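You operate a simulated robot arm through the tools that you are given. There is no shell and no other tool.

You run a simulated robot arm. Do the job below in one go: nothing can be reset, and whatever is moved stays where it is left.

Task
Put things in order on the top of the workbench. At the end: the clear cup stands where the beige roll stood; the brown hose end from the top of the workbench stands where the clear cup stood; the beige roll from the top of the workbench is in the red tray; the white cap stands where the brown hose end stood; whatever was shut is shut again. Leave all else as you found it, and nothing knocked over. Set down upright: beige roll.

The check looks at the end state, three seconds after you hand in, the way a careful person would. Anything else that was tipped, shoved, dropped, spilled or broken makes it a failure. Lids that push on must go on centred and level and be pressed home; caps that screw on are set level and turned clockwise until they are tight.

Robot
A 7-joint arm with a two-finger parallel gripper, fixed in place. Base frame: the origin is at the foot of the arm, x ahead of it, y to its left, z up; the work surface is at about z = 0. Lengths are in mm, angles in degrees, forces in N, time in s.
With the tool pointing down near the work surface it reaches from about 240 to 620 mm from the base axis. Its first joint turns from -66.0 to 66.0 degrees. Payload 2.6 kg.
The TCP is the grasp point between the finger pads, 30 mm short of the fingertips. In the tool frame z runs along the fingers and y along their closing line. The gripper opens to 94 mm. The fingers are 28 mm wide and 10 mm thick; the gripper's body (50 by 96 mm) begins 55 mm behind the TCP.
Orientation is that of the tool frame in the base frame, as a unit quaternion [x, y, z, w]. With the fingers straight down and closing along the base's y, the tool's x points along the base's -x, its y along +y and its z along -z.

Tools
- The arm moves only by the tool send_rows. Its argument "steps" is a list that holds one entry, the list of rows, each a list of 7 numbers: the shift along the tool's x, y, z in mm, then the turn, a rotation vector about the tool's x, y, z in degrees, then the gripper command, from -1 (fully open) to 1 (shut), values between in proportion. In form: [[[x, y, z, ax, ay, az, grip], ...]]. A call has 1 to 20 rows; each row shifts and turns the commanded pose from where the row before left it, along the tool's axes as they then stand. Rows are played at 5 a second. More than 50 mm and 8.6 degrees between two rows, or a gripper value outside its range, and nothing of the call is played. A pose out of reach is approached as far as the arm can. The call stops where the force on the tool passes 40 N (or 10 N more than at its start, if that is more) or the arm is blocked; 0.2 s more then pass. The fingers move at their own pace (about 72 mm/s each) and stop on an object; they squeeze with about 28 N. The grip force told is the motor's: it shows also when the fingers shut on nothing. Time passes only in rows, and 0.2 s behind the last, so rows that do not move let the fingers close. The reply holds the time, the measured pose of the TCP, the force on the tool along the base axes, the opening and the grip force, in the units named above and with some noise, with the torque about the TCP (base axes, N m) and any sound that the robot's microphone picked up.
- Cameras (640 x 400 px; columns grow to the right, rows downward): "scene" is fixed at [37.9, 449, 558]; the picture's right is [-0.48, -0.88, 0.00], its down [-0.64, 0.35, -0.68] and it looks along [0.60, -0.33, -0.73] (base axes); focal length 311 px, centre (320, 200). "wrist" rides on the gripper at [76, 14, -102] in the tool frame; the picture's right is [-0.18, 0.98, 0.00], its down [-0.75, -0.14, -0.64] and it looks along [-0.63, -0.12, 0.77] (tool axes); focal length 243 px, centre (320, 200). There is no depth. A picture from a camera that has moved, and an enlarged one, comes with that camera's place and axes in the base frame and with its lens. The place of the scene camera against the robot may be out by one fixed shift of up to 25 mm in any direction.
- capture(camera): a new picture of that camera. No time passes.
- inspect(camera, box): a new picture of the part [left, top, right, bottom] of that camera's present view, enlarged. No time passes.
- finish_job(): hands the job in; it is judged then, once.

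Nothing tells you positions but the pictures and the camera data. Unless the task says otherwise, let go and move clear before handing in.

The tools are called after ">>>" as a command line: name --argument value ..., lists and objects as JSON in quotes. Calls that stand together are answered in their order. send_rows: Moves the arm, as the interface text tells. Its arguments: {"type":"object","properties":{"steps":{"type":"array","items":{"type":"array","items":{"type":"array","items":{"type":"number"}}}}},"required":["steps"]} The other tools are called the same way: capture (camera) takes a picture; inspect (camera, box) takes an enlarged picture of a part of a camera's view; finish_job () hands the job in.

At the start:

```text
time_s: 0.0
tcp_pos: [258.1, 269.1, 279.1]
orientation: [0.0, 1.0, 0.0, 0.0]
wrist_force: [-0.1, -0.5, -0.1]
wrist_torque: [0.02, -0.02, 0.0]
opening: 94.2
grasp_force: 0.1
```

scene: 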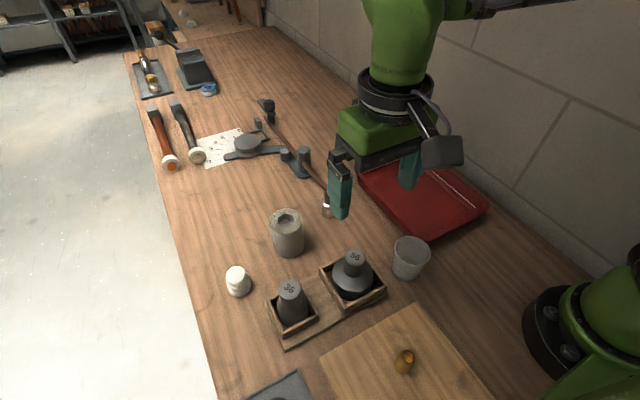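
wrist: 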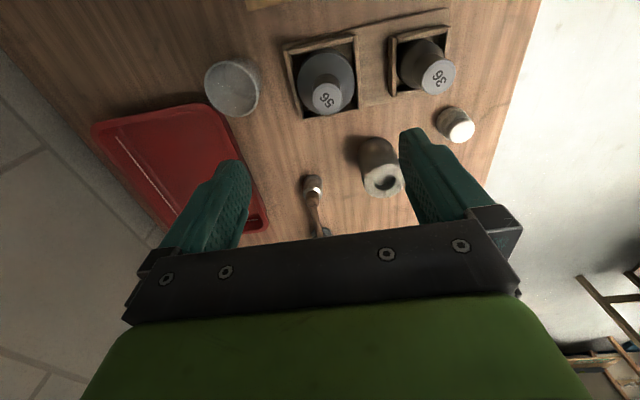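

I see a workbench with a clear cup, a beige/grey roll, a white cap, two dark cones in boxes, a wooden board with a brown hose end, and a red tray. I'll look closer before moving.

>>> inspect --camera "scene" --box '[200, 180, 460, 400]'

>>> inspect --camera "scene" --box '[120, 30, 360, 200]'

>>> inspect --camera "wrist" --box '[200, 0, 520, 200]'

>>> inspect --camera "scene" --box '[300, 120, 500, 300]'

```text
1.82 times, centred on (330, 290) of scene
camera zoom: at [37.9, 449.0, 558.0], right [-0.48, -0.88, 0.0], down [-0.64, 0.35, -0.68], along [0.6, -0.33, -0.73], focal length 566 px, centre (302, 36)
```

zoom: 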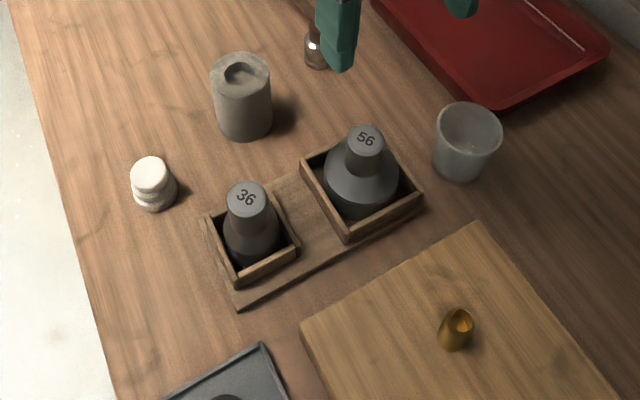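

```text
2.35 times, centred on (240, 115) of scene
camera zoom: at [37.9, 449.0, 558.0], right [-0.48, -0.88, 0.0], down [-0.64, 0.35, -0.68], along [0.6, -0.33, -0.73], focal length 733 px, centre (508, 400)
```

zoom: 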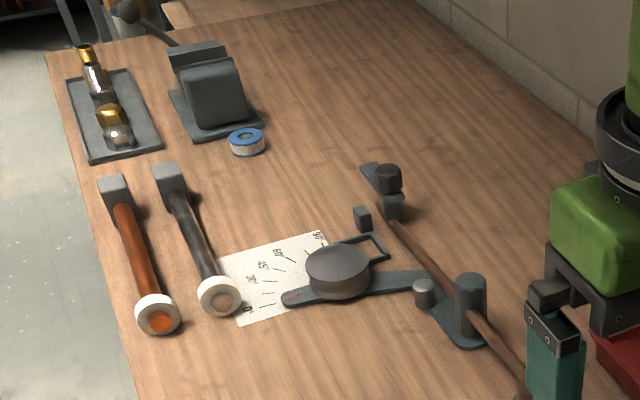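

```text
2.00 times, centred on (360, 100) of wrist
camera zoom: at [181.1, 282.4, 381.4], right [0.18, 0.98, 0.0], down [0.75, -0.14, 0.64], along [0.63, -0.12, -0.77], focal length 485 px, centre (240, 400)
```

zoom: 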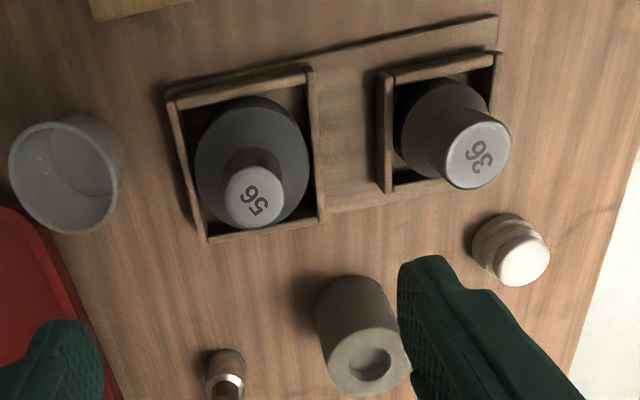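

```text
2.22 times, centred on (400, 210) of scene
camera zoom: at [37.9, 449.0, 558.0], right [-0.48, -0.88, 0.0], down [-0.64, 0.35, -0.68], along [0.6, -0.33, -0.73], focal length 692 px, centre (142, 178)
```

zoom: 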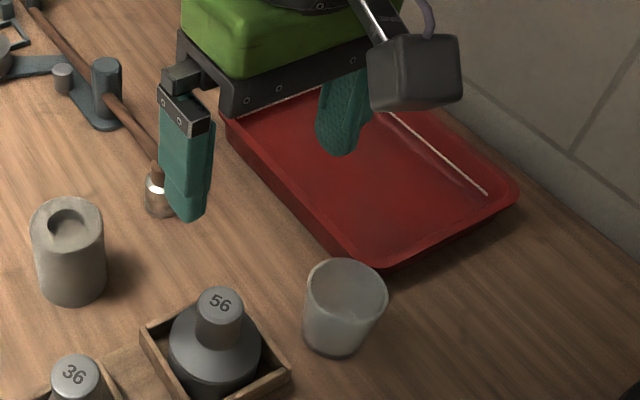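

The amber piece on the board sits near the joint limit, and something brown with a silver ring stands behind the finger at about (448, 219). I'll move the arm to view that and the rest before deciding what is what.

>>> send_rows --steps '[[[-30, -10, -10, 0, 0, 0, -1], [-36, -11, -10, 0, 0, 0, -1], [-36, -11, -10, 0, 0, 0, -1], [-36, -11, 0, 0, 0, 0, -1], [0, 0, 0, 0, 0, 0, -1]]]'

>>> capture --camera "wrist"

>>> capture --camera "scene"

```text
time_s: 1.2
tcp_pos: [395.3, 225.1, 309.2]
orientation: [0.0, 1.0, -0.001, 0.001]
wrist_force: [0.2, 0.1, 0.6]
wrist_torque: [-0.02, 0.0, -0.01]
opening: 93.9
grasp_force: 0.1
```

```text
taken
camera wrist: at [318.1, 239.4, 411.9], right [0.18, 0.98, 0.0], down [0.75, -0.14, 0.64], along [0.63, -0.12, -0.77], focal length 243 px, centre (320, 200)
```

wrist: 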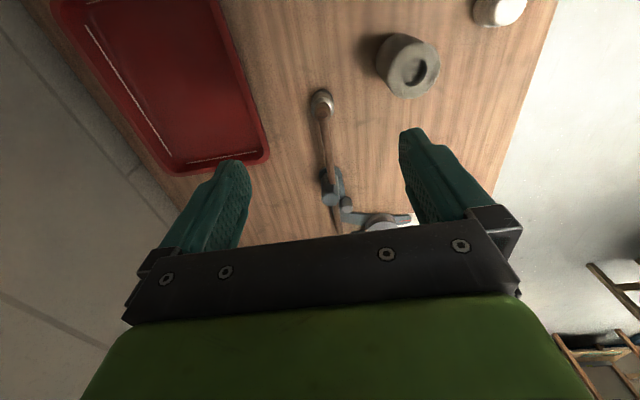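

```text
taken
```

scene: 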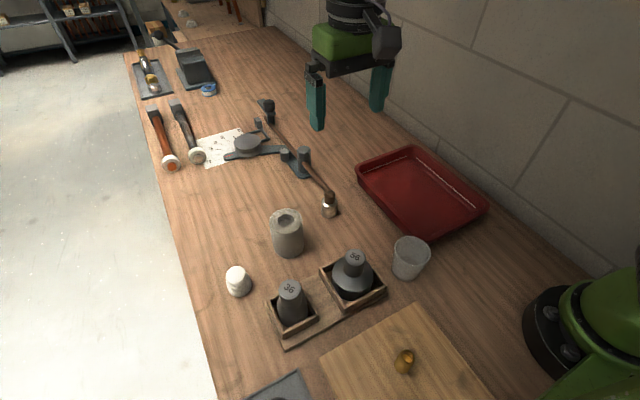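

>>> inspect --camera "scene" --box '[250, 130, 410, 230]'

>>> inspect --camera "wrist" --box '[260, 60, 420, 160]'

>>> inspect --camera "scene" --box '[320, 310, 480, 400]'

>>> inspect --camera "scene" --box '[200, 240, 320, 315]'

>>> inspect --camera "scene" --box '[0, 0, 240, 150]'

```text
4.00 times, centred on (330, 180) of scene
camera zoom: at [38.0, 449.0, 558.0], right [-0.48, -0.88, 0.0], down [-0.64, 0.35, -0.68], along [0.6, -0.33, -0.73], focal length 1246 px, centre (280, 280)
```

zoom: 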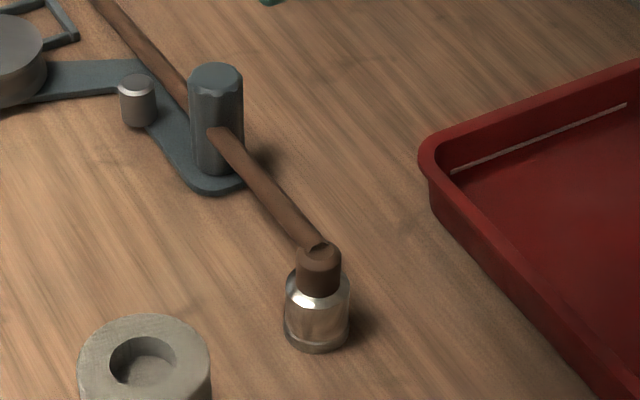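

```text
4.00 times, centred on (340, 110) of wrist
camera zoom: at [318.1, 239.4, 411.9], right [0.18, 0.98, 0.0], down [0.75, -0.14, 0.64], along [0.63, -0.12, -0.77], focal length 970 px, centre (240, 560)
```

zoom: 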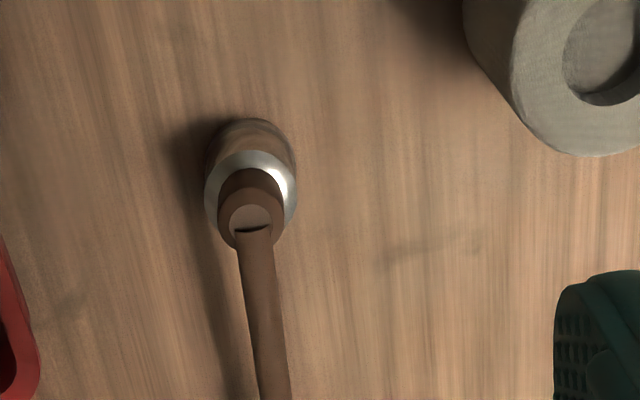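

```text
4.00 times, centred on (400, 355) of scene
camera zoom: at [38.0, 449.0, 558.0], right [-0.48, -0.88, 0.0], down [-0.64, 0.35, -0.68], along [0.6, -0.33, -0.73], focal length 1246 px, centre (0, -420)
```

zoom: 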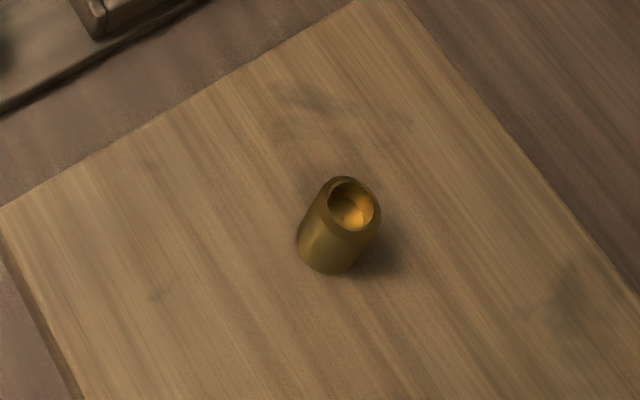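

```text
5.33 times, centred on (260, 278) of scene
camera zoom: at [38.0, 449.0, 558.0], right [-0.48, -0.88, 0.0], down [-0.64, 0.35, -0.68], along [0.6, -0.33, -0.73], focal length 1661 px, centre (640, -213)
```

zoom: 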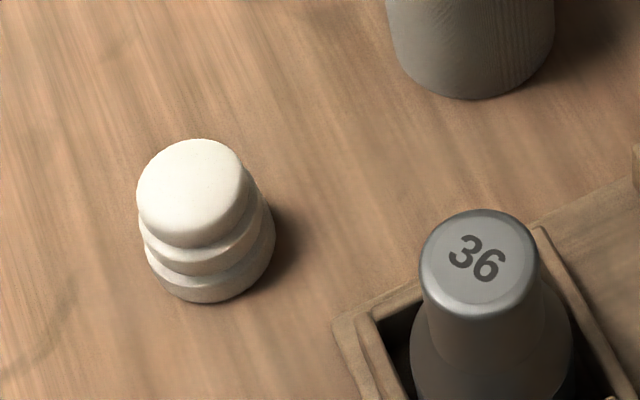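

```text
2.67 times, centred on (120, 75) of scene
camera zoom: at [38.0, 449.0, 558.0], right [-0.48, -0.88, 0.0], down [-0.64, 0.35, -0.68], along [0.6, -0.33, -0.73], focal length 830 px, centre (853, 533)
```

zoom: 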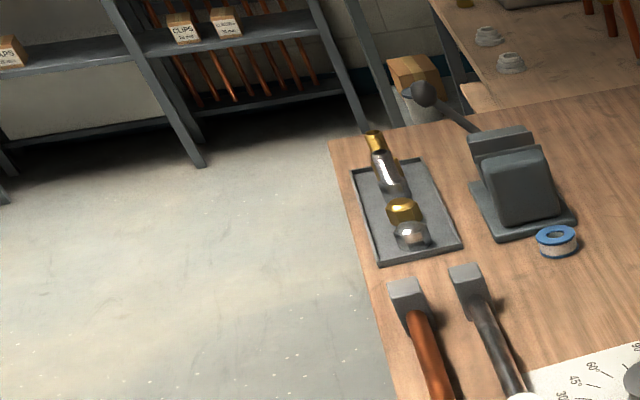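

The brown hose end looks like the silver ferrule with a brown stub at about (448, 219), with the bender's pipe ending right beside its top. I'll go closer to see whether the pipe touches or overhangs it.

>>> send_rows --steps '[[[-8, -3, 40, 0, 0, 0, -1], [-8, -3, 40, 0, 0, 0, -1], [-9, -4, 40, 0, 0, 0, -1], [0, 0, 0, 0, 0, 0, -1]]]'

>>> capture --camera "wrist"

>>> inspect --camera "wrist" --box '[240, 80, 400, 180]'

```text
time_s: 2.2
tcp_pos: [420.7, 215.8, 190.6]
orientation: [-0.001, 1.0, 0.0, 0.0]
wrist_force: [-0.2, -0.5, -0.6]
wrist_torque: [0.0, -0.01, 0.03]
opening: 94.2
grasp_force: 0.0
```

```text
taken
camera wrist: at [343.7, 228.4, 293.7], right [0.18, 0.98, 0.0], down [0.75, -0.14, 0.64], along [0.63, -0.12, -0.77], focal length 243 px, centre (320, 200)
```

wrist: 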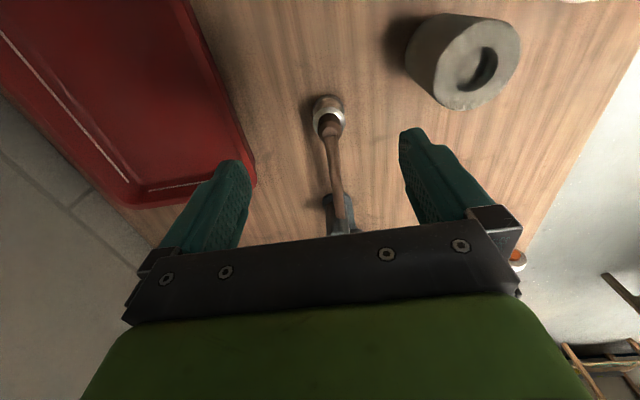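

```text
4.00 times, centred on (320, 130) of wrist
camera zoom: at [343.7, 228.4, 293.7], right [0.18, 0.98, 0.0], down [0.75, -0.14, 0.64], along [0.63, -0.12, -0.77], focal length 970 px, centre (320, 480)
```

zoom: 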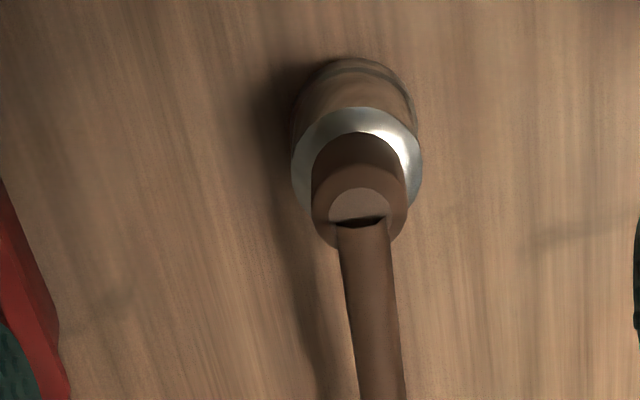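

>>> inspect --camera "scene" --box '[306, 170, 354, 220]'

>>> inspect --camera "wrist" --box '[296, 85, 360, 145]'

>>> inspect --camera "scene" --box '[230, 90, 350, 215]'

```text
8.00 times, centred on (330, 195) of scene
camera zoom: at [37.9, 449.0, 558.0], right [-0.48, -0.88, 0.0], down [-0.64, 0.35, -0.68], along [0.6, -0.33, -0.73], focal length 2491 px, centre (240, 240)
```

zoom: 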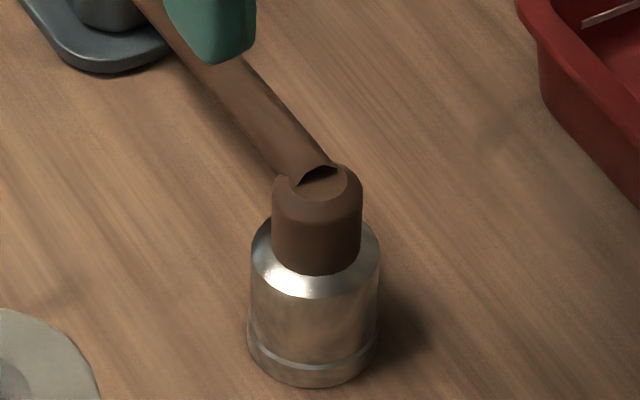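

```text
6.67 times, centred on (328, 115) of wrist
camera zoom: at [343.7, 228.4, 293.7], right [0.18, 0.98, 0.0], down [0.75, -0.14, 0.64], along [0.63, -0.12, -0.77], focal length 1618 px, centre (267, 767)
```

zoom: 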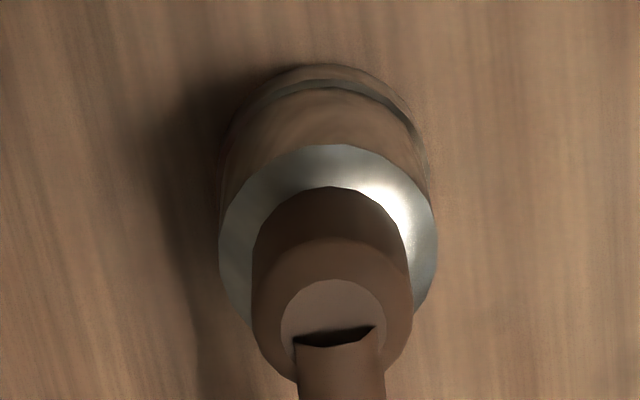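

```text
3.20 times, centred on (290, 152) of scene
camera zoom: at [37.9, 449.0, 558.0], right [-0.48, -0.88, 0.0], down [-0.64, 0.35, -0.68], along [0.6, -0.33, -0.73], focal length 996 px, centre (416, 352)
```

zoom: 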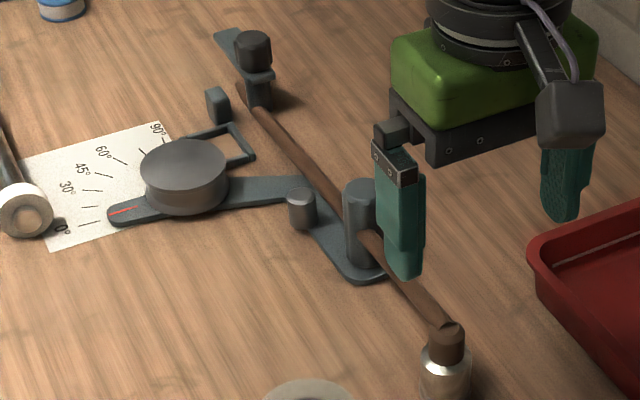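

The pipe is horizontal at about z = 60 and its end sits in the top of the hose end at (447, 219), so I plan to pull that piece out along -x later. Next I'll look closely at the roll, near (411, 337).

>>> send_rows --steps '[[[12, 38, -3, 0, 0, 0, -1], [12, 38, -3, 0, 0, 0, -1], [11, 38, -4, 0, 0, 0, -1], [0, 0, 0, 0, 0, 0, -1]]]'

>>> capture --camera "wrist"

>>> inspect --camera "wrist" --box '[240, 40, 400, 140]'

>>> inspect --camera "scene" --box '[290, 120, 370, 220]'

```text
time_s: 3.2
tcp_pos: [384.6, 333.3, 199.6]
orientation: [0.0, 1.0, 0.0, -0.001]
wrist_force: [0.1, -0.4, 0.2]
wrist_torque: [0.01, 0.04, -0.01]
opening: 94.1
grasp_force: 0.2
```

```text
taken
camera wrist: at [308.0, 346.8, 302.4], right [0.18, 0.98, 0.0], down [0.75, -0.14, 0.64], along [0.63, -0.12, -0.77], focal length 243 px, centre (320, 200)
```

wrist: 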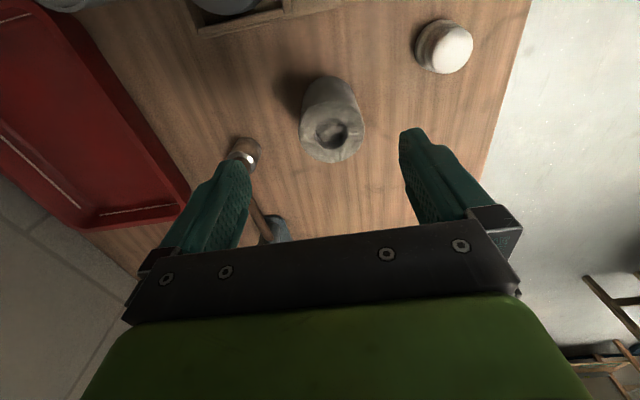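

```text
4.00 times, centred on (320, 90) of wrist
camera zoom: at [308.0, 346.8, 302.4], right [0.18, 0.98, 0.0], down [0.75, -0.14, 0.64], along [0.63, -0.12, -0.77], focal length 970 px, centre (320, 640)
```

zoom: 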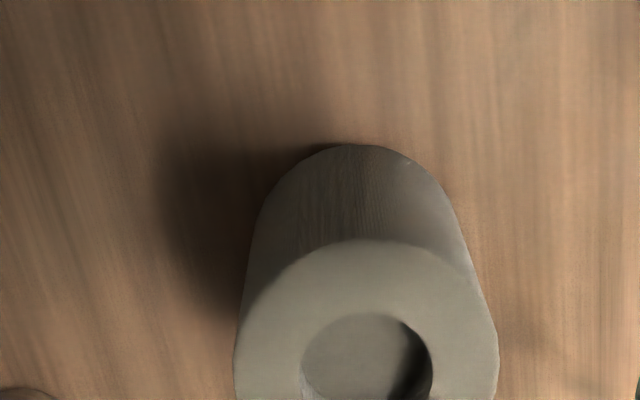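

```text
4.00 times, centred on (330, 170) of scene
camera zoom: at [37.9, 449.1, 558.0], right [-0.48, -0.88, 0.0], down [-0.64, 0.35, -0.68], along [0.6, -0.33, -0.73], focal length 1246 px, centre (280, 320)
```

zoom: 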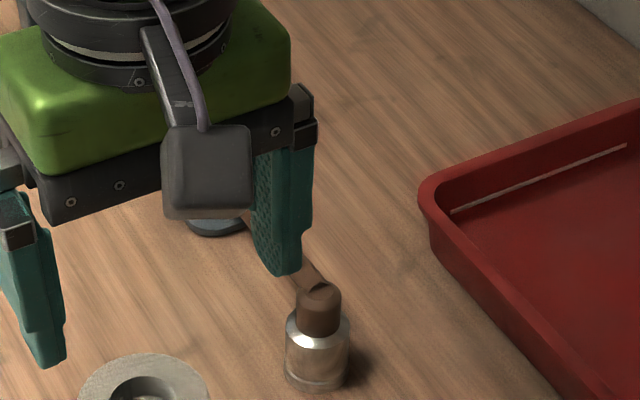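

>>> inspect --camera "wrist" --box '[272, 65, 400, 170]'

>>> inspect --camera "wrist" --box '[390, 0, 500, 90]'

```text
3.81 times, centred on (336, 118) of wrist
camera zoom: at [308.0, 346.8, 302.4], right [0.18, 0.98, 0.0], down [0.75, -0.14, 0.64], along [0.63, -0.12, -0.77], focal length 924 px, centre (259, 514)
```

zoom: 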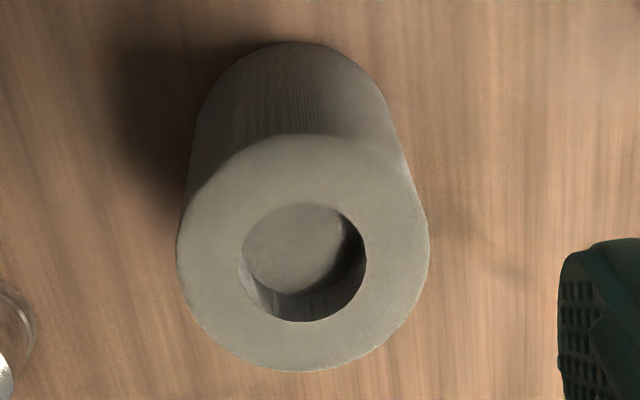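

```text
4.44 times, centred on (445, 45) of wrist
camera zoom: at [308.0, 346.8, 302.4], right [0.18, 0.98, 0.0], down [0.75, -0.14, 0.64], along [0.63, -0.12, -0.77], focal length 1078 px, centre (-236, 889)
```

zoom: 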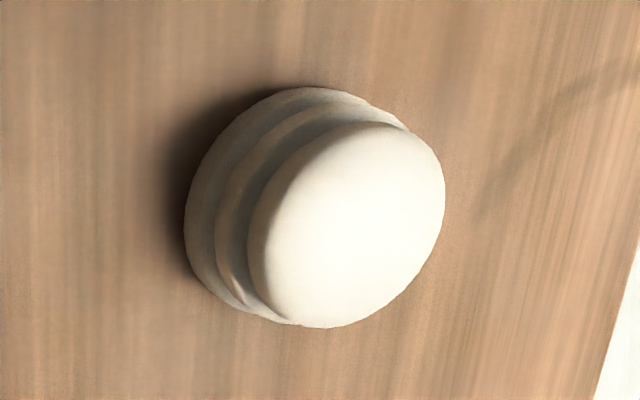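

The roll is about 64 mm wide and 80 mm tall at (407, 339), and the white cap is one solid white piece at about (365, 464). Next I'll look closely at the clear cup and the tray.

>>> send_rows --steps '[[[26, -30, -6, 0, 0, 0, -1], [26, -30, -6, 0, 0, 0, -1], [26, -30, -6, 0, 0, 0, -1], [26, -30, -6, 0, 0, 0, -1], [26, -30, -6, 0, 0, 0, -1], [25, -31, 0, 0, 0, 0, -1], [0, 0, 0, 0, 0, 0, -1]]]'

>>> capture --camera "wrist"

>>> inspect --camera "wrist" --box '[250, 0, 410, 130]'

>>> capture --camera "scene"

```text
time_s: 4.8
tcp_pos: [230.4, 147.4, 228.5]
orientation: [-0.001, 1.0, 0.0, 0.001]
wrist_force: [0.4, 0.7, -0.5]
wrist_torque: [-0.01, -0.03, 0.01]
opening: 94.1
grasp_force: 0.1
```

```text
taken
camera wrist: at [153.9, 161.3, 331.2], right [0.18, 0.98, 0.0], down [0.75, -0.14, 0.64], along [0.63, -0.12, -0.77], focal length 243 px, centre (320, 200)
```

wrist: 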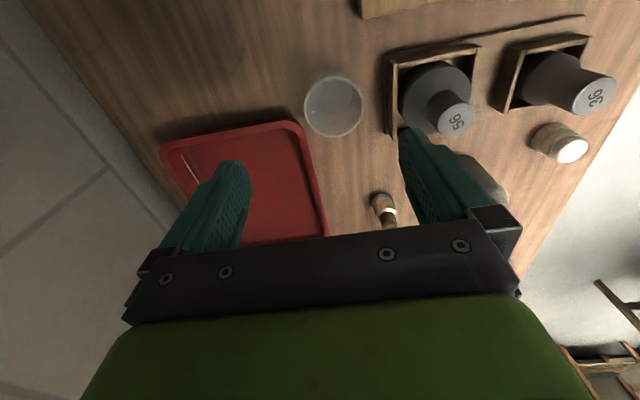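

```text
3.08 times, centred on (330, 65) of wrist
camera zoom: at [153.9, 161.3, 331.2], right [0.18, 0.98, 0.0], down [0.75, -0.14, 0.64], along [0.63, -0.12, -0.77], focal length 746 px, centre (289, 615)
```

zoom: 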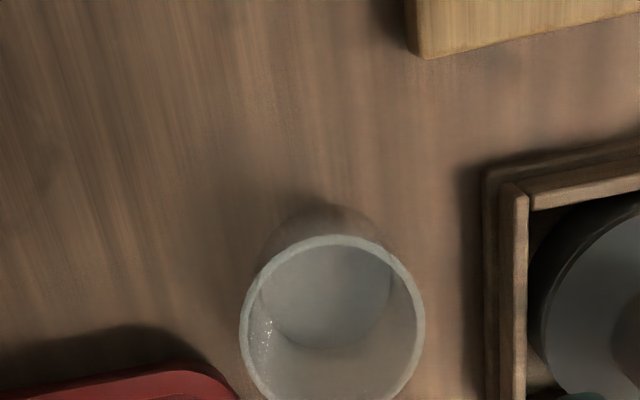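

```text
taken
```

scene: 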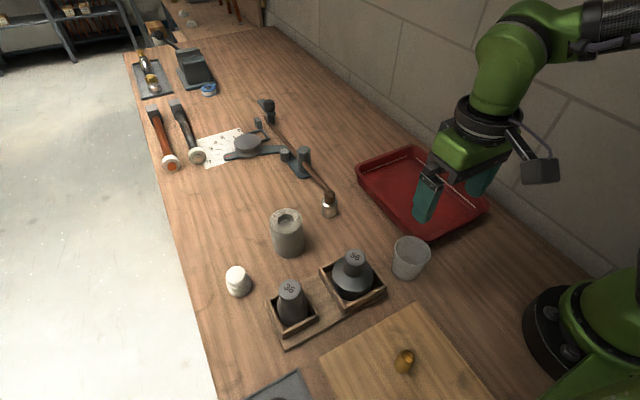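

The cup is empty, about 65 mm tall with a 62 mm rim, at (244.5, 159); the tray spans about x 271–522, y −87–112. First I'll go over the roll with the fingers open.

>>> send_rows --steps '[[[-22, 24, 0, 0, 0, 0, -1], [-22, 24, 0, 0, 0, 0, -1], [-22, 24, 0, 0, 0, 0, -1], [-22, 24, 0, 0, 0, 0, -1], [-22, 24, 0, 0, 0, 0, -1], [-22, 24, 0, 0, 0, 0, -1], [-22, 24, 14, 0, 0, 0, -1], [-22, 24, 14, 0, 0, 0, -1], [0, 0, 30, 0, 0, 0, -1], [0, 0, 30, 0, 0, 0, -1], [0, 0, 0, 0, 0, 0, -1]]]'

>>> capture --camera "wrist"

>>> inspect --camera "scene" --box '[220, 130, 380, 280]'

```text
time_s: 7.2
tcp_pos: [408.2, 340.7, 141.6]
orientation: [0.0, 1.0, -0.001, 0.0]
wrist_force: [0.1, -0.2, 0.0]
wrist_torque: [0.0, 0.02, -0.03]
opening: 93.9
grasp_force: 0.1
```

```text
taken
camera wrist: at [330.5, 353.7, 244.3], right [0.18, 0.98, 0.0], down [0.75, -0.14, 0.64], along [0.63, -0.12, -0.77], focal length 243 px, centre (320, 200)
```

wrist: 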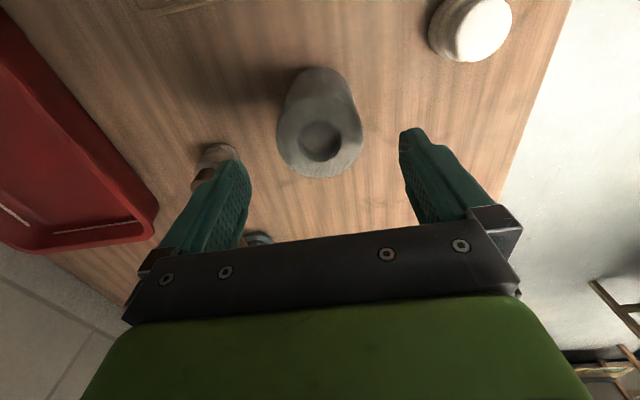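

```text
2.67 times, centred on (300, 205) of scene
camera zoom: at [37.9, 449.0, 558.0], right [-0.48, -0.88, 0.0], down [-0.64, 0.35, -0.68], along [0.6, -0.33, -0.73], focal length 830 px, centre (373, 187)
```

zoom: 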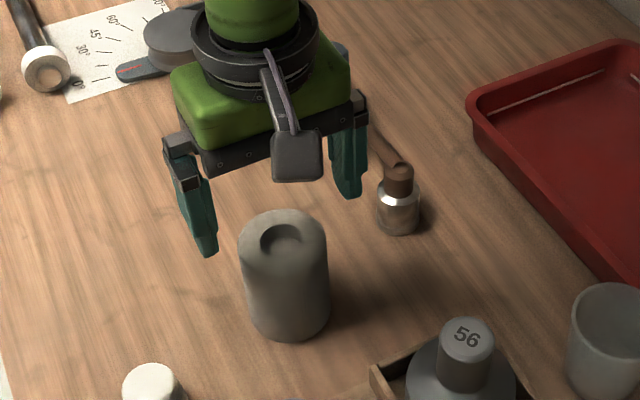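

The roll is centred between the open fingers within a couple of mm. I'll descend to a mid-height grasp and close.

>>> send_rows --steps '[[[0, -1, 20, 0, 0, 0, -1], [0, 0, 20, 0, 0, 0, -1], [0, 0, 20, 0, 0, 0, -1], [0, 0, 20, 0, 0, 0, -1], [0, 0, 16, 0, 0, 0, -1], [0, 0, 0, 0, 0, 0, -1]]]'

>>> capture --camera "wrist"

>>> inspect --camera "scene" --box '[220, 180, 380, 280]'

```text
time_s: 8.6
tcp_pos: [407.8, 338.9, 44.6]
orientation: [0.0, 1.0, 0.0, 0.001]
wrist_force: [0.4, 0.0, 0.1]
wrist_torque: [0.0, -0.02, 0.03]
opening: 93.6
grasp_force: 0.0
```

```text
taken
camera wrist: at [330.8, 351.9, 146.9], right [0.18, 0.98, 0.0], down [0.75, -0.14, 0.64], along [0.63, -0.12, -0.77], focal length 243 px, centre (320, 200)
```

wrist: 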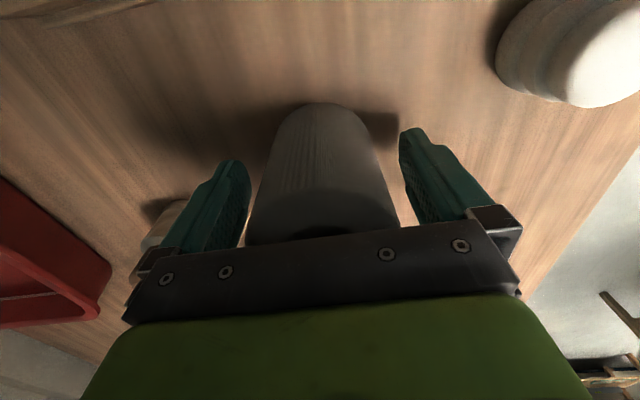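

```text
4.00 times, centred on (300, 230) of scene
camera zoom: at [37.9, 449.0, 558.0], right [-0.48, -0.88, 0.0], down [-0.64, 0.35, -0.68], along [0.6, -0.33, -0.73], focal length 1246 px, centre (400, 80)
```

zoom: 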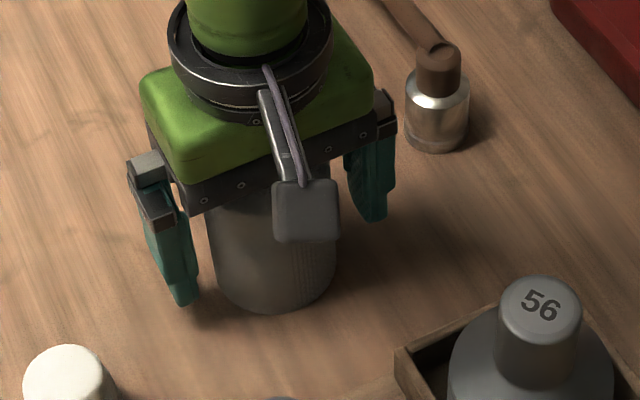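

The fingers straddle the roll cleanly. I'll close the gripper now.

>>> send_rows --steps '[[[0, 0, 0, 0, 0, 0, 0.0], [0, 0, 0, 0, 0, 0, 1], [0, 0, 0, 0, 0, 0, 1], [0, 0, 0, 0, 0, 0, 1], [0, 0, 0, 0, 0, 0, 1]]]'

>>> capture --camera "wrist"

```text
time_s: 9.8
tcp_pos: [408.2, 339.8, 44.2]
orientation: [-0.001, 1.0, 0.0, 0.0]
wrist_force: [0.2, 0.9, 0.0]
wrist_torque: [-0.01, 0.0, 0.01]
opening: 64.0
grasp_force: 27.4
```

```text
taken
camera wrist: at [330.9, 351.9, 147.2], right [0.18, 0.98, 0.0], down [0.75, -0.14, 0.64], along [0.63, -0.12, -0.77], focal length 243 px, centre (320, 200)
```

wrist: 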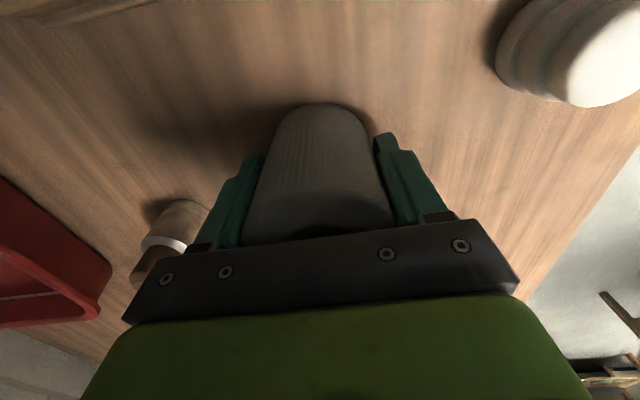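

The roll is held (64 mm opening, 27 N). I'll lift it straight up and check that it hangs securely.

>>> send_rows --steps '[[[0, 0, -5, 0, 0, 0, 1], [0, 0, -15, 0, 0, 0, 1], [0, 0, -20, 0, 0, 0, 1], [0, 0, -20, 0, 0, 0, 1], [0, 0, -20, 0, 0, 0, 1], [0, 0, -20, 0, 0, 0, 1], [0, 0, -20, 0, 0, 0, 1], [0, 0, 0, 0, 0, 0, 1]]]'

>>> capture --camera "scene"

>>> capture --camera "wrist"

```text
time_s: 11.6
tcp_pos: [407.6, 338.9, 165.8]
orientation: [0.001, 1.0, -0.001, -0.001]
wrist_force: [0.1, 0.0, -1.3]
wrist_torque: [-0.03, 0.0, 0.02]
opening: 64.0
grasp_force: 27.2
```

```text
taken
```

scene: 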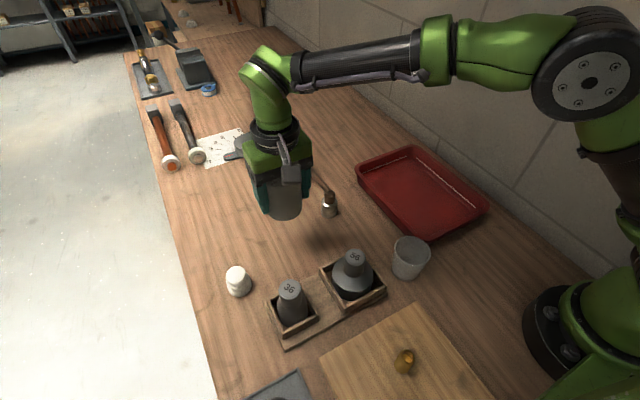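

```text
taken
camera wrist: at [329.8, 352.4, 268.9], right [0.18, 0.98, 0.0], down [0.75, -0.14, 0.64], along [0.63, -0.12, -0.77], focal length 243 px, centre (320, 200)
```

wrist: 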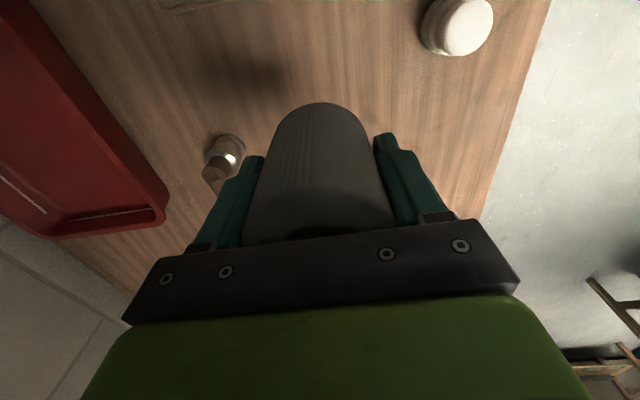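

The roll is light and secure. I'll carry it across to above the middle of the red tray.

>>> send_rows --steps '[[[1, -10, 0, 0, 0, 0, 1], [1.5, -20, 0, 0, 0, 0, 1], [1.5, -24, 0, 0, 0, 0, 1], [1.5, -24, 0, 0, 0, 0, 1], [1.5, -24, 0, 0, 0, 0, 1], [1.5, -24, 0, 0, 0, 0, 1], [1.5, -24, 0, 0, 0, 0, 1], [1.5, -24, 0, 0, 0, 0, 1], [1.5, -24, 0, 0, 0, 0, 1], [1.5, -24, 0, 0, 0, 0, 1], [1.5, -24, 0, 0, 0, 0, 1], [1.5, -24, 0, 0, 0, 0, 1], [1.5, -24, 0, 0, 0, 0, 1], [1.5, -20, 0, 0, 0, 0, 1], [0, -12, 0, 0, 0, 0, 1], [0, 0, 0, 0, 0, 0, 1]]]'

>>> capture --camera "wrist"

>>> capture --camera "scene"

```text
time_s: 15.0
tcp_pos: [387.1, 14.9, 164.5]
orientation: [0.0, 1.0, 0.0, 0.0]
wrist_force: [-0.1, -0.7, -1.3]
wrist_torque: [0.01, -0.02, -0.01]
opening: 63.9
grasp_force: 28.2
```

```text
taken
camera wrist: at [310.1, 27.9, 267.4], right [0.18, 0.98, 0.0], down [0.75, -0.14, 0.64], along [0.63, -0.12, -0.77], focal length 243 px, centre (320, 200)
```

wrist: 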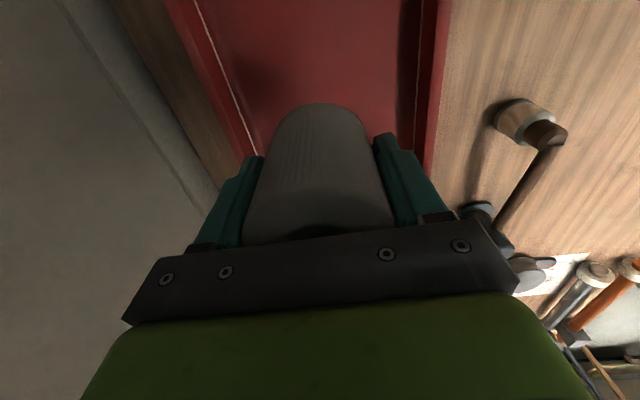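

```text
taken
```

scene: 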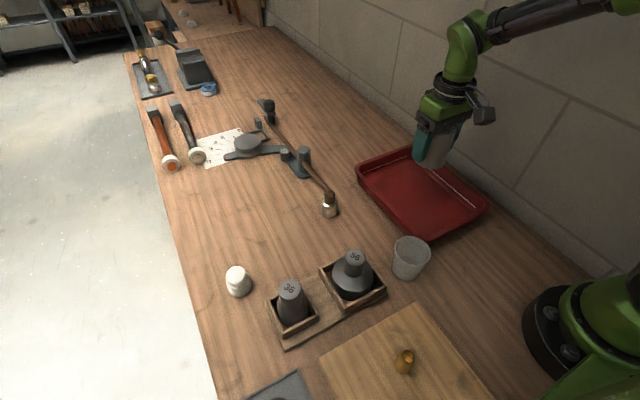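

>>> inspect --camera "wrist" --box '[460, 80, 620, 230]'

>>> inspect --camera "scene" --box '[340, 90, 500, 250]'

```text
2.67 times, centred on (540, 155) of wrist
camera zoom: at [310.1, 27.9, 267.4], right [0.18, 0.98, 0.0], down [0.75, -0.14, 0.64], along [0.63, -0.12, -0.77], focal length 647 px, centre (-267, 320)
```

zoom: 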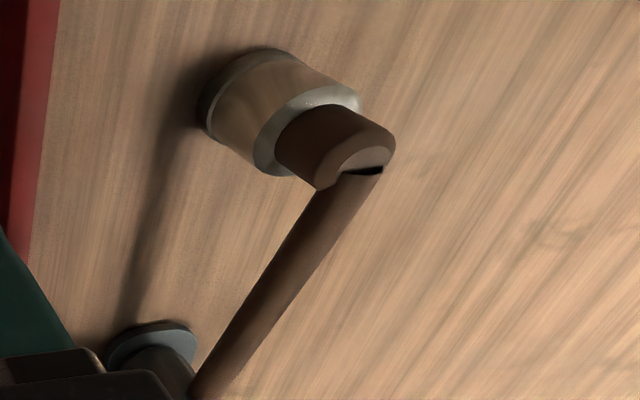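

```text
2.50 times, centred on (420, 170) of scene
camera zoom: at [37.9, 449.0, 558.0], right [-0.48, -0.88, 0.0], down [-0.64, 0.35, -0.68], along [0.6, -0.33, -0.73], focal length 778 px, centre (70, 275)
```

zoom: 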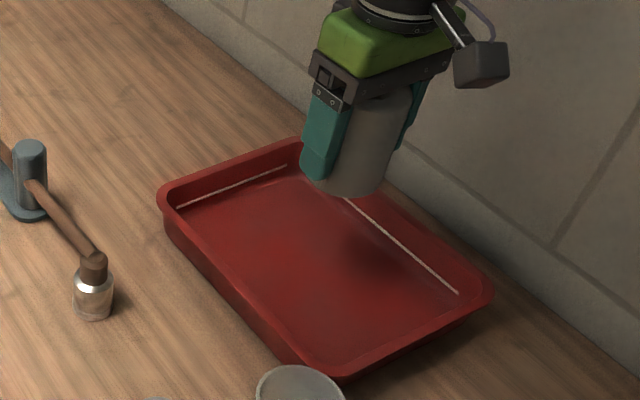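

The tray's middle is clear and the roll is above it. I'll lower in stages, watching for contact force.

>>> send_rows --steps '[[[0, 0, 15, 0, 0, 0, 1], [0, 0, 20, 0, 0, 0, 1], [0, 0, 20, 0, 0, 0, 1], [0, 0, 20, 0, 0, 0, 1], [0, 0, 20, 0, 0, 0, 1], [0, 0, 12, 0, 0, 0, 1], [0, 0, 3, 0, 0, 0, 1], [0, 0, 0, 0, 0, 0, 1]]]'

>>> inspect --camera "scene" --box '[340, 100, 500, 250]'

```text
time_s: 16.8
tcp_pos: [387.5, 14.8, 52.8]
orientation: [0.0, 1.0, 0.0, 0.0]
wrist_force: [-0.3, 0.3, -1.0]
wrist_torque: [0.02, 0.0, -0.01]
opening: 63.7
grasp_force: 27.9
```

```text
2.67 times, centred on (420, 175) of scene
camera zoom: at [37.9, 449.0, 558.0], right [-0.48, -0.88, 0.0], down [-0.64, 0.35, -0.68], along [0.6, -0.33, -0.73], focal length 830 px, centre (53, 267)
```

zoom: 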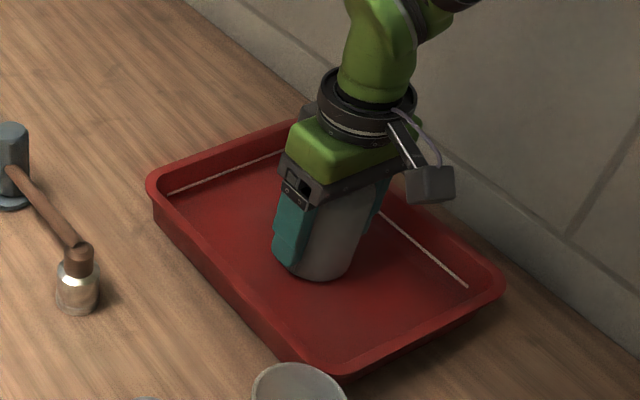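

>>> send_rows --steps '[[[0, 0, 1.5, 0, 0, 0, 1], [0, 0, 1.5, 0, 0, 0, 1], [0, 0, 0, 0, 0, 0, 1]]]'

```text
time_s: 17.6
tcp_pos: [386.5, 14.6, 51.2]
orientation: [0.0, 1.0, -0.001, 0.0]
wrist_force: [-0.4, -0.2, -1.1]
wrist_torque: [0.01, 0.02, 0.0]
opening: 63.9
grasp_force: 27.7
```

>>> send_rows --steps '[[[0, 0, 1, 0, 0, 0, 1], [0, 0, 1, 0, 0, 0, 1], [0, 0, 0, 0, 0, 0, 1]]]'

```text
time_s: 18.4
tcp_pos: [387.4, 14.3, 50.8]
orientation: [-0.001, 1.0, 0.0, 0.0]
wrist_force: [-0.6, 0.0, -0.7]
wrist_torque: [-0.01, 0.0, 0.02]
opening: 63.5
grasp_force: 28.5
```

>>> send_rows --steps '[[[0, 0, 1, 0, 0, 0, 1], [0, 0, 0, 0, 0, 0, 1]]]'

>>> send_rows --steps '[[[0, 0, 1, 0, 0, 0, 1], [0, 0, 0, 0, 0, 0, 1]]]'

```text
time_s: 19.0
tcp_pos: [388.5, 13.0, 49.8]
orientation: [0.001, 1.0, 0.0, 0.0]
wrist_force: [-7.2, -0.5, 15.8]
wrist_torque: [-0.03, 0.13, -0.04]
opening: 63.6
grasp_force: 27.6
```

```text
time_s: 19.6
tcp_pos: [388.3, 14.0, 48.8]
orientation: [0.001, 1.0, 0.0, 0.002]
wrist_force: [-6.7, -1.3, 29.1]
wrist_torque: [-0.01, -0.07, -0.05]
opening: 63.5
grasp_force: 27.9
```

The roll is on the tray floor and pressed a bit too hard. I'll back off 1.5 mm before releasing.

>>> send_rows --steps '[[[0, 0, -1, 0, 0, 0, 1], [0, 0, -0.7, 0, 0, 0, 1], [0, 0, 0, 0, 0, 0, 1]]]'

```text
time_s: 20.4
tcp_pos: [387.3, 14.8, 50.8]
orientation: [0.0, 1.0, 0.001, -0.001]
wrist_force: [1.5, -0.5, 1.3]
wrist_torque: [-0.02, -0.17, -0.03]
opening: 63.3
grasp_force: 28.3
```

The contact force is near zero now. I'll open the fingers gently.

>>> send_rows --steps '[[[0, 0, 0, 0, 0, 0, 0.2], [0, 0, 0, 0, 0, 0, -0.4], [0, 0, 0, 0, 0, 0, -1], [0, 0, 0, 0, 0, 0, -1], [0, 0, 0, 0, 0, 0, -1]]]'

>>> capture --camera "wrist"

>>> inspect --camera "scene" --box '[340, 100, 500, 250]'

```text
time_s: 21.6
tcp_pos: [387.5, 14.3, 50.2]
orientation: [0.0, 1.0, 0.0, 0.001]
wrist_force: [0.1, -0.6, 0.4]
wrist_torque: [0.02, -0.02, 0.05]
opening: 93.9
grasp_force: 0.1
```

```text
taken
camera wrist: at [310.1, 27.5, 152.9], right [0.18, 0.98, 0.0], down [0.75, -0.14, 0.64], along [0.63, -0.12, -0.77], focal length 243 px, centre (320, 200)
```

wrist: 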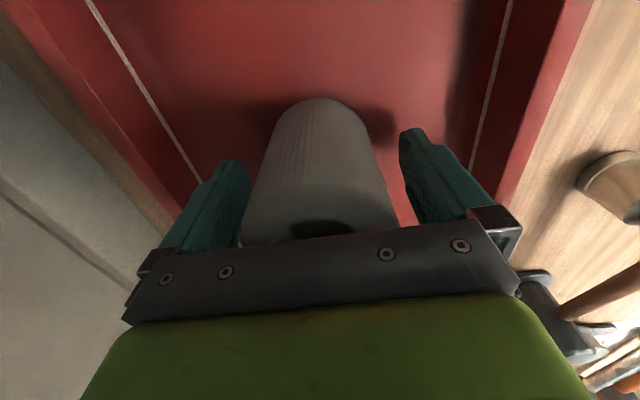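

```text
2.67 times, centred on (420, 175) of scene
camera zoom: at [37.9, 449.0, 558.0], right [-0.48, -0.88, 0.0], down [-0.64, 0.35, -0.68], along [0.6, -0.33, -0.73], focal length 830 px, centre (53, 267)
```

zoom: 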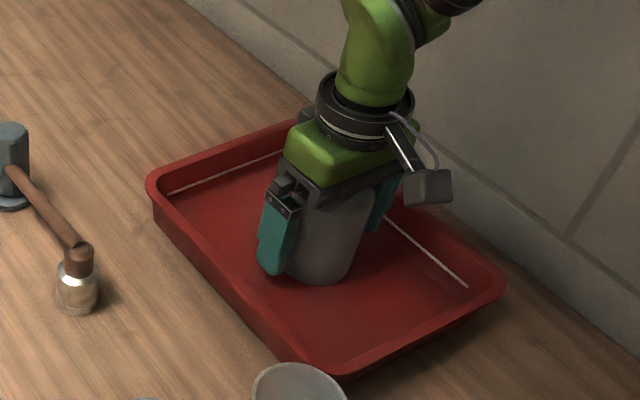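

The roll is released and standing. I'll rise straight up and check it.

>>> send_rows --steps '[[[0, 0, -15, 0, 0, 0, -1], [0, 0, -25, 0, 0, 0, -1], [0, 0, -30, 0, 0, 0, -1], [0, 0, -30, 0, 0, 0, -1], [0, 0, -30, 0, 0, 0, -1], [0, 0, 0, 0, 0, 0, -1]]]'

>>> capture --camera "wrist"

>>> capture --camera "scene"

```text
time_s: 23.0
tcp_pos: [387.0, 13.3, 181.0]
orientation: [0.0, 1.0, 0.0, 0.0]
wrist_force: [-0.6, -0.4, 0.0]
wrist_torque: [-0.04, -0.03, 0.02]
opening: 93.8
grasp_force: 0.0
```

```text
taken
camera wrist: at [310.2, 26.8, 283.9], right [0.18, 0.98, 0.0], down [0.75, -0.14, 0.64], along [0.63, -0.12, -0.77], focal length 243 px, centre (320, 200)
```

wrist: 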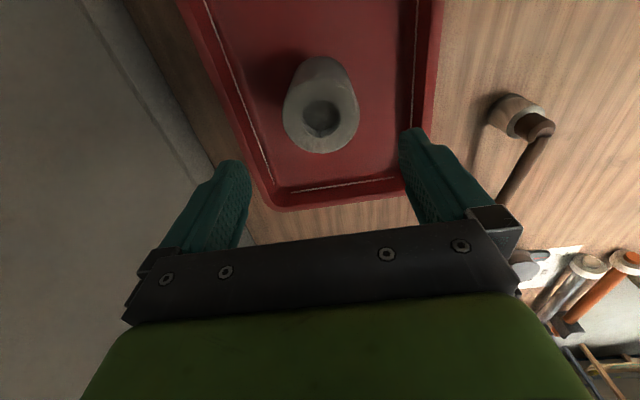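

```text
taken
```

scene: 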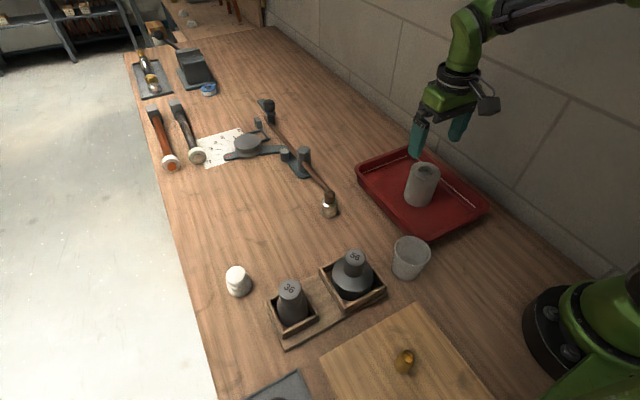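

The roll stands upright in the tray. Now I'll go above the clear cup at (244.5, 159).

>>> send_rows --steps '[[[18, 18, 0, 0, 0, 0, -1], [18, 18, 0, 0, 0, 0, -1], [18, 18, 0, 0, 0, 0, -1], [18, 18, 0, 0, 0, 0, -1], [18, 18, 0, 0, 0, 0, -1], [18, 18, 0, 0, 0, 0, -1], [18, 18, 0, 0, 0, 0, -1], [16.5, 20, 0, 0, 0, 0, -1], [0, 0, 25, 0, 0, 0, -1], [0, 0, 25, 0, 0, 0, -1], [0, 0, 0, 0, 0, 0, -1]]]'

>>> capture --camera "wrist"

>>> inspect --camera "wrist" --box '[240, 60, 400, 200]'

>>> inspect --camera "scene" --box '[320, 170, 480, 310]'

```text
time_s: 25.4
tcp_pos: [246.4, 160.4, 127.4]
orientation: [-0.001, 1.0, 0.0, 0.0]
wrist_force: [-0.4, -0.3, 0.5]
wrist_torque: [0.01, -0.02, -0.01]
opening: 94.2
grasp_force: 0.1
```

```text
taken
camera wrist: at [169.1, 173.6, 230.4], right [0.18, 0.98, 0.0], down [0.75, -0.14, 0.64], along [0.63, -0.12, -0.77], focal length 243 px, centre (320, 200)
```

wrist: 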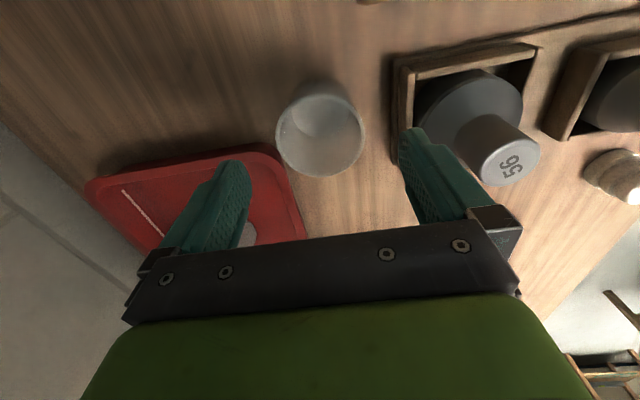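

```text
2.86 times, centred on (320, 130) of wrist
camera zoom: at [169.1, 173.6, 230.4], right [0.18, 0.98, 0.0], down [0.75, -0.14, 0.64], along [0.63, -0.12, -0.77], focal length 693 px, centre (320, 400)
```

zoom: 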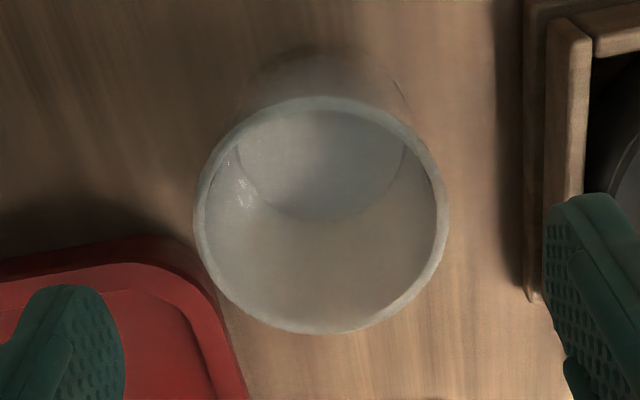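

```text
2.86 times, centred on (400, 240) of scene
camera zoom: at [37.9, 449.0, 558.0], right [-0.48, -0.88, 0.0], down [-0.64, 0.35, -0.68], along [0.6, -0.33, -0.73], focal length 890 px, centre (91, 86)
```

zoom: 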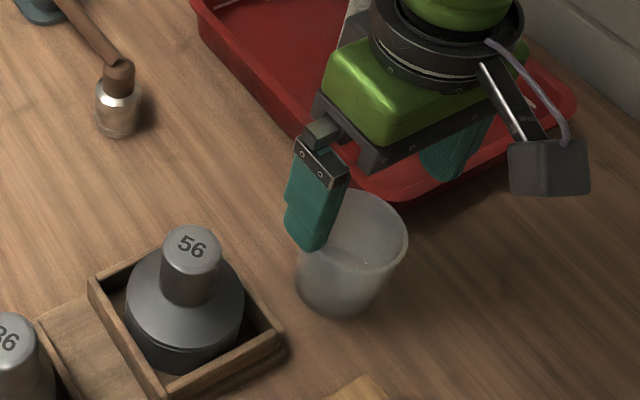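

The cup is confirmed at (244.3, 159) with a 64 mm rim. Fully open fingers would come close to the "56" box and the tray, so I'll narrow the opening to about 82 mm and then descend.

>>> send_rows --steps '[[[2, -1.4, 0, 0, 0, 0, -0.745], [0, 0, 0, 0, 0, 0, -0.745], [0, 0, 0, 0, 0, 0, -0.745]]]'

>>> capture --camera "wrist"

```text
time_s: 26.2
tcp_pos: [244.1, 159.9, 128.6]
orientation: [0.0, 1.0, -0.001, 0.0]
wrist_force: [-0.7, -0.3, 0.6]
wrist_torque: [-0.03, 0.02, 0.0]
opening: 82.1
grasp_force: 0.2
```

```text
taken
camera wrist: at [167.2, 172.6, 231.0], right [0.18, 0.98, 0.0], down [0.75, -0.14, 0.64], along [0.63, -0.12, -0.77], focal length 243 px, centre (320, 200)
```

wrist: 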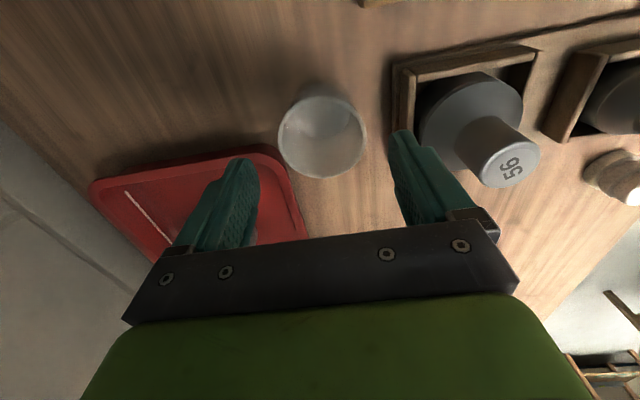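

>>> send_rows --steps '[[[0, 0, 20, 0, 0, 0, -0.745], [0, 0, 20, 0, 0, 0, -0.745], [0, 0, 8, 0, 0, 0, -0.745], [0, 0, 0, 0, 0, 0, -0.745]]]'

>>> capture --camera "wrist"

>>> inspect --camera "scene" --box '[320, 170, 480, 310]'

```text
time_s: 27.2
tcp_pos: [242.3, 159.4, 81.9]
orientation: [-0.001, 1.0, 0.0, 0.0]
wrist_force: [0.3, -0.2, 0.5]
wrist_torque: [0.01, 0.01, 0.04]
opening: 82.0
grasp_force: 0.0
```

```text
taken
camera wrist: at [165.5, 172.7, 183.9], right [0.18, 0.98, 0.0], down [0.75, -0.14, 0.64], along [0.63, -0.12, -0.77], focal length 243 px, centre (320, 200)
```

wrist: 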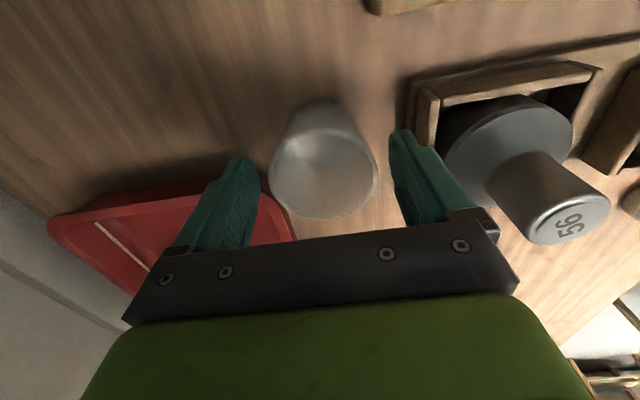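

```text
2.86 times, centred on (400, 240) of scene
camera zoom: at [37.9, 449.0, 558.0], right [-0.48, -0.88, 0.0], down [-0.64, 0.35, -0.68], along [0.6, -0.33, -0.73], focal length 890 px, centre (91, 86)
```

zoom: 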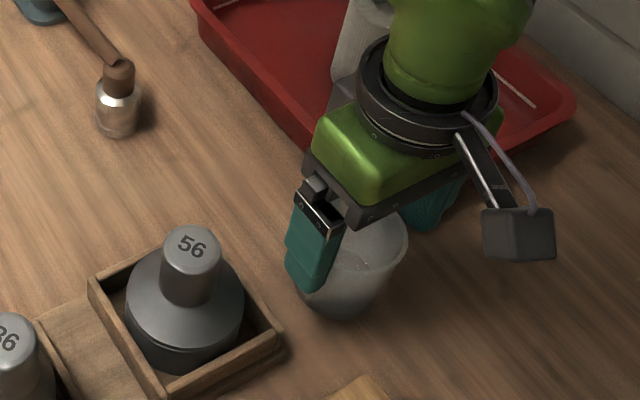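

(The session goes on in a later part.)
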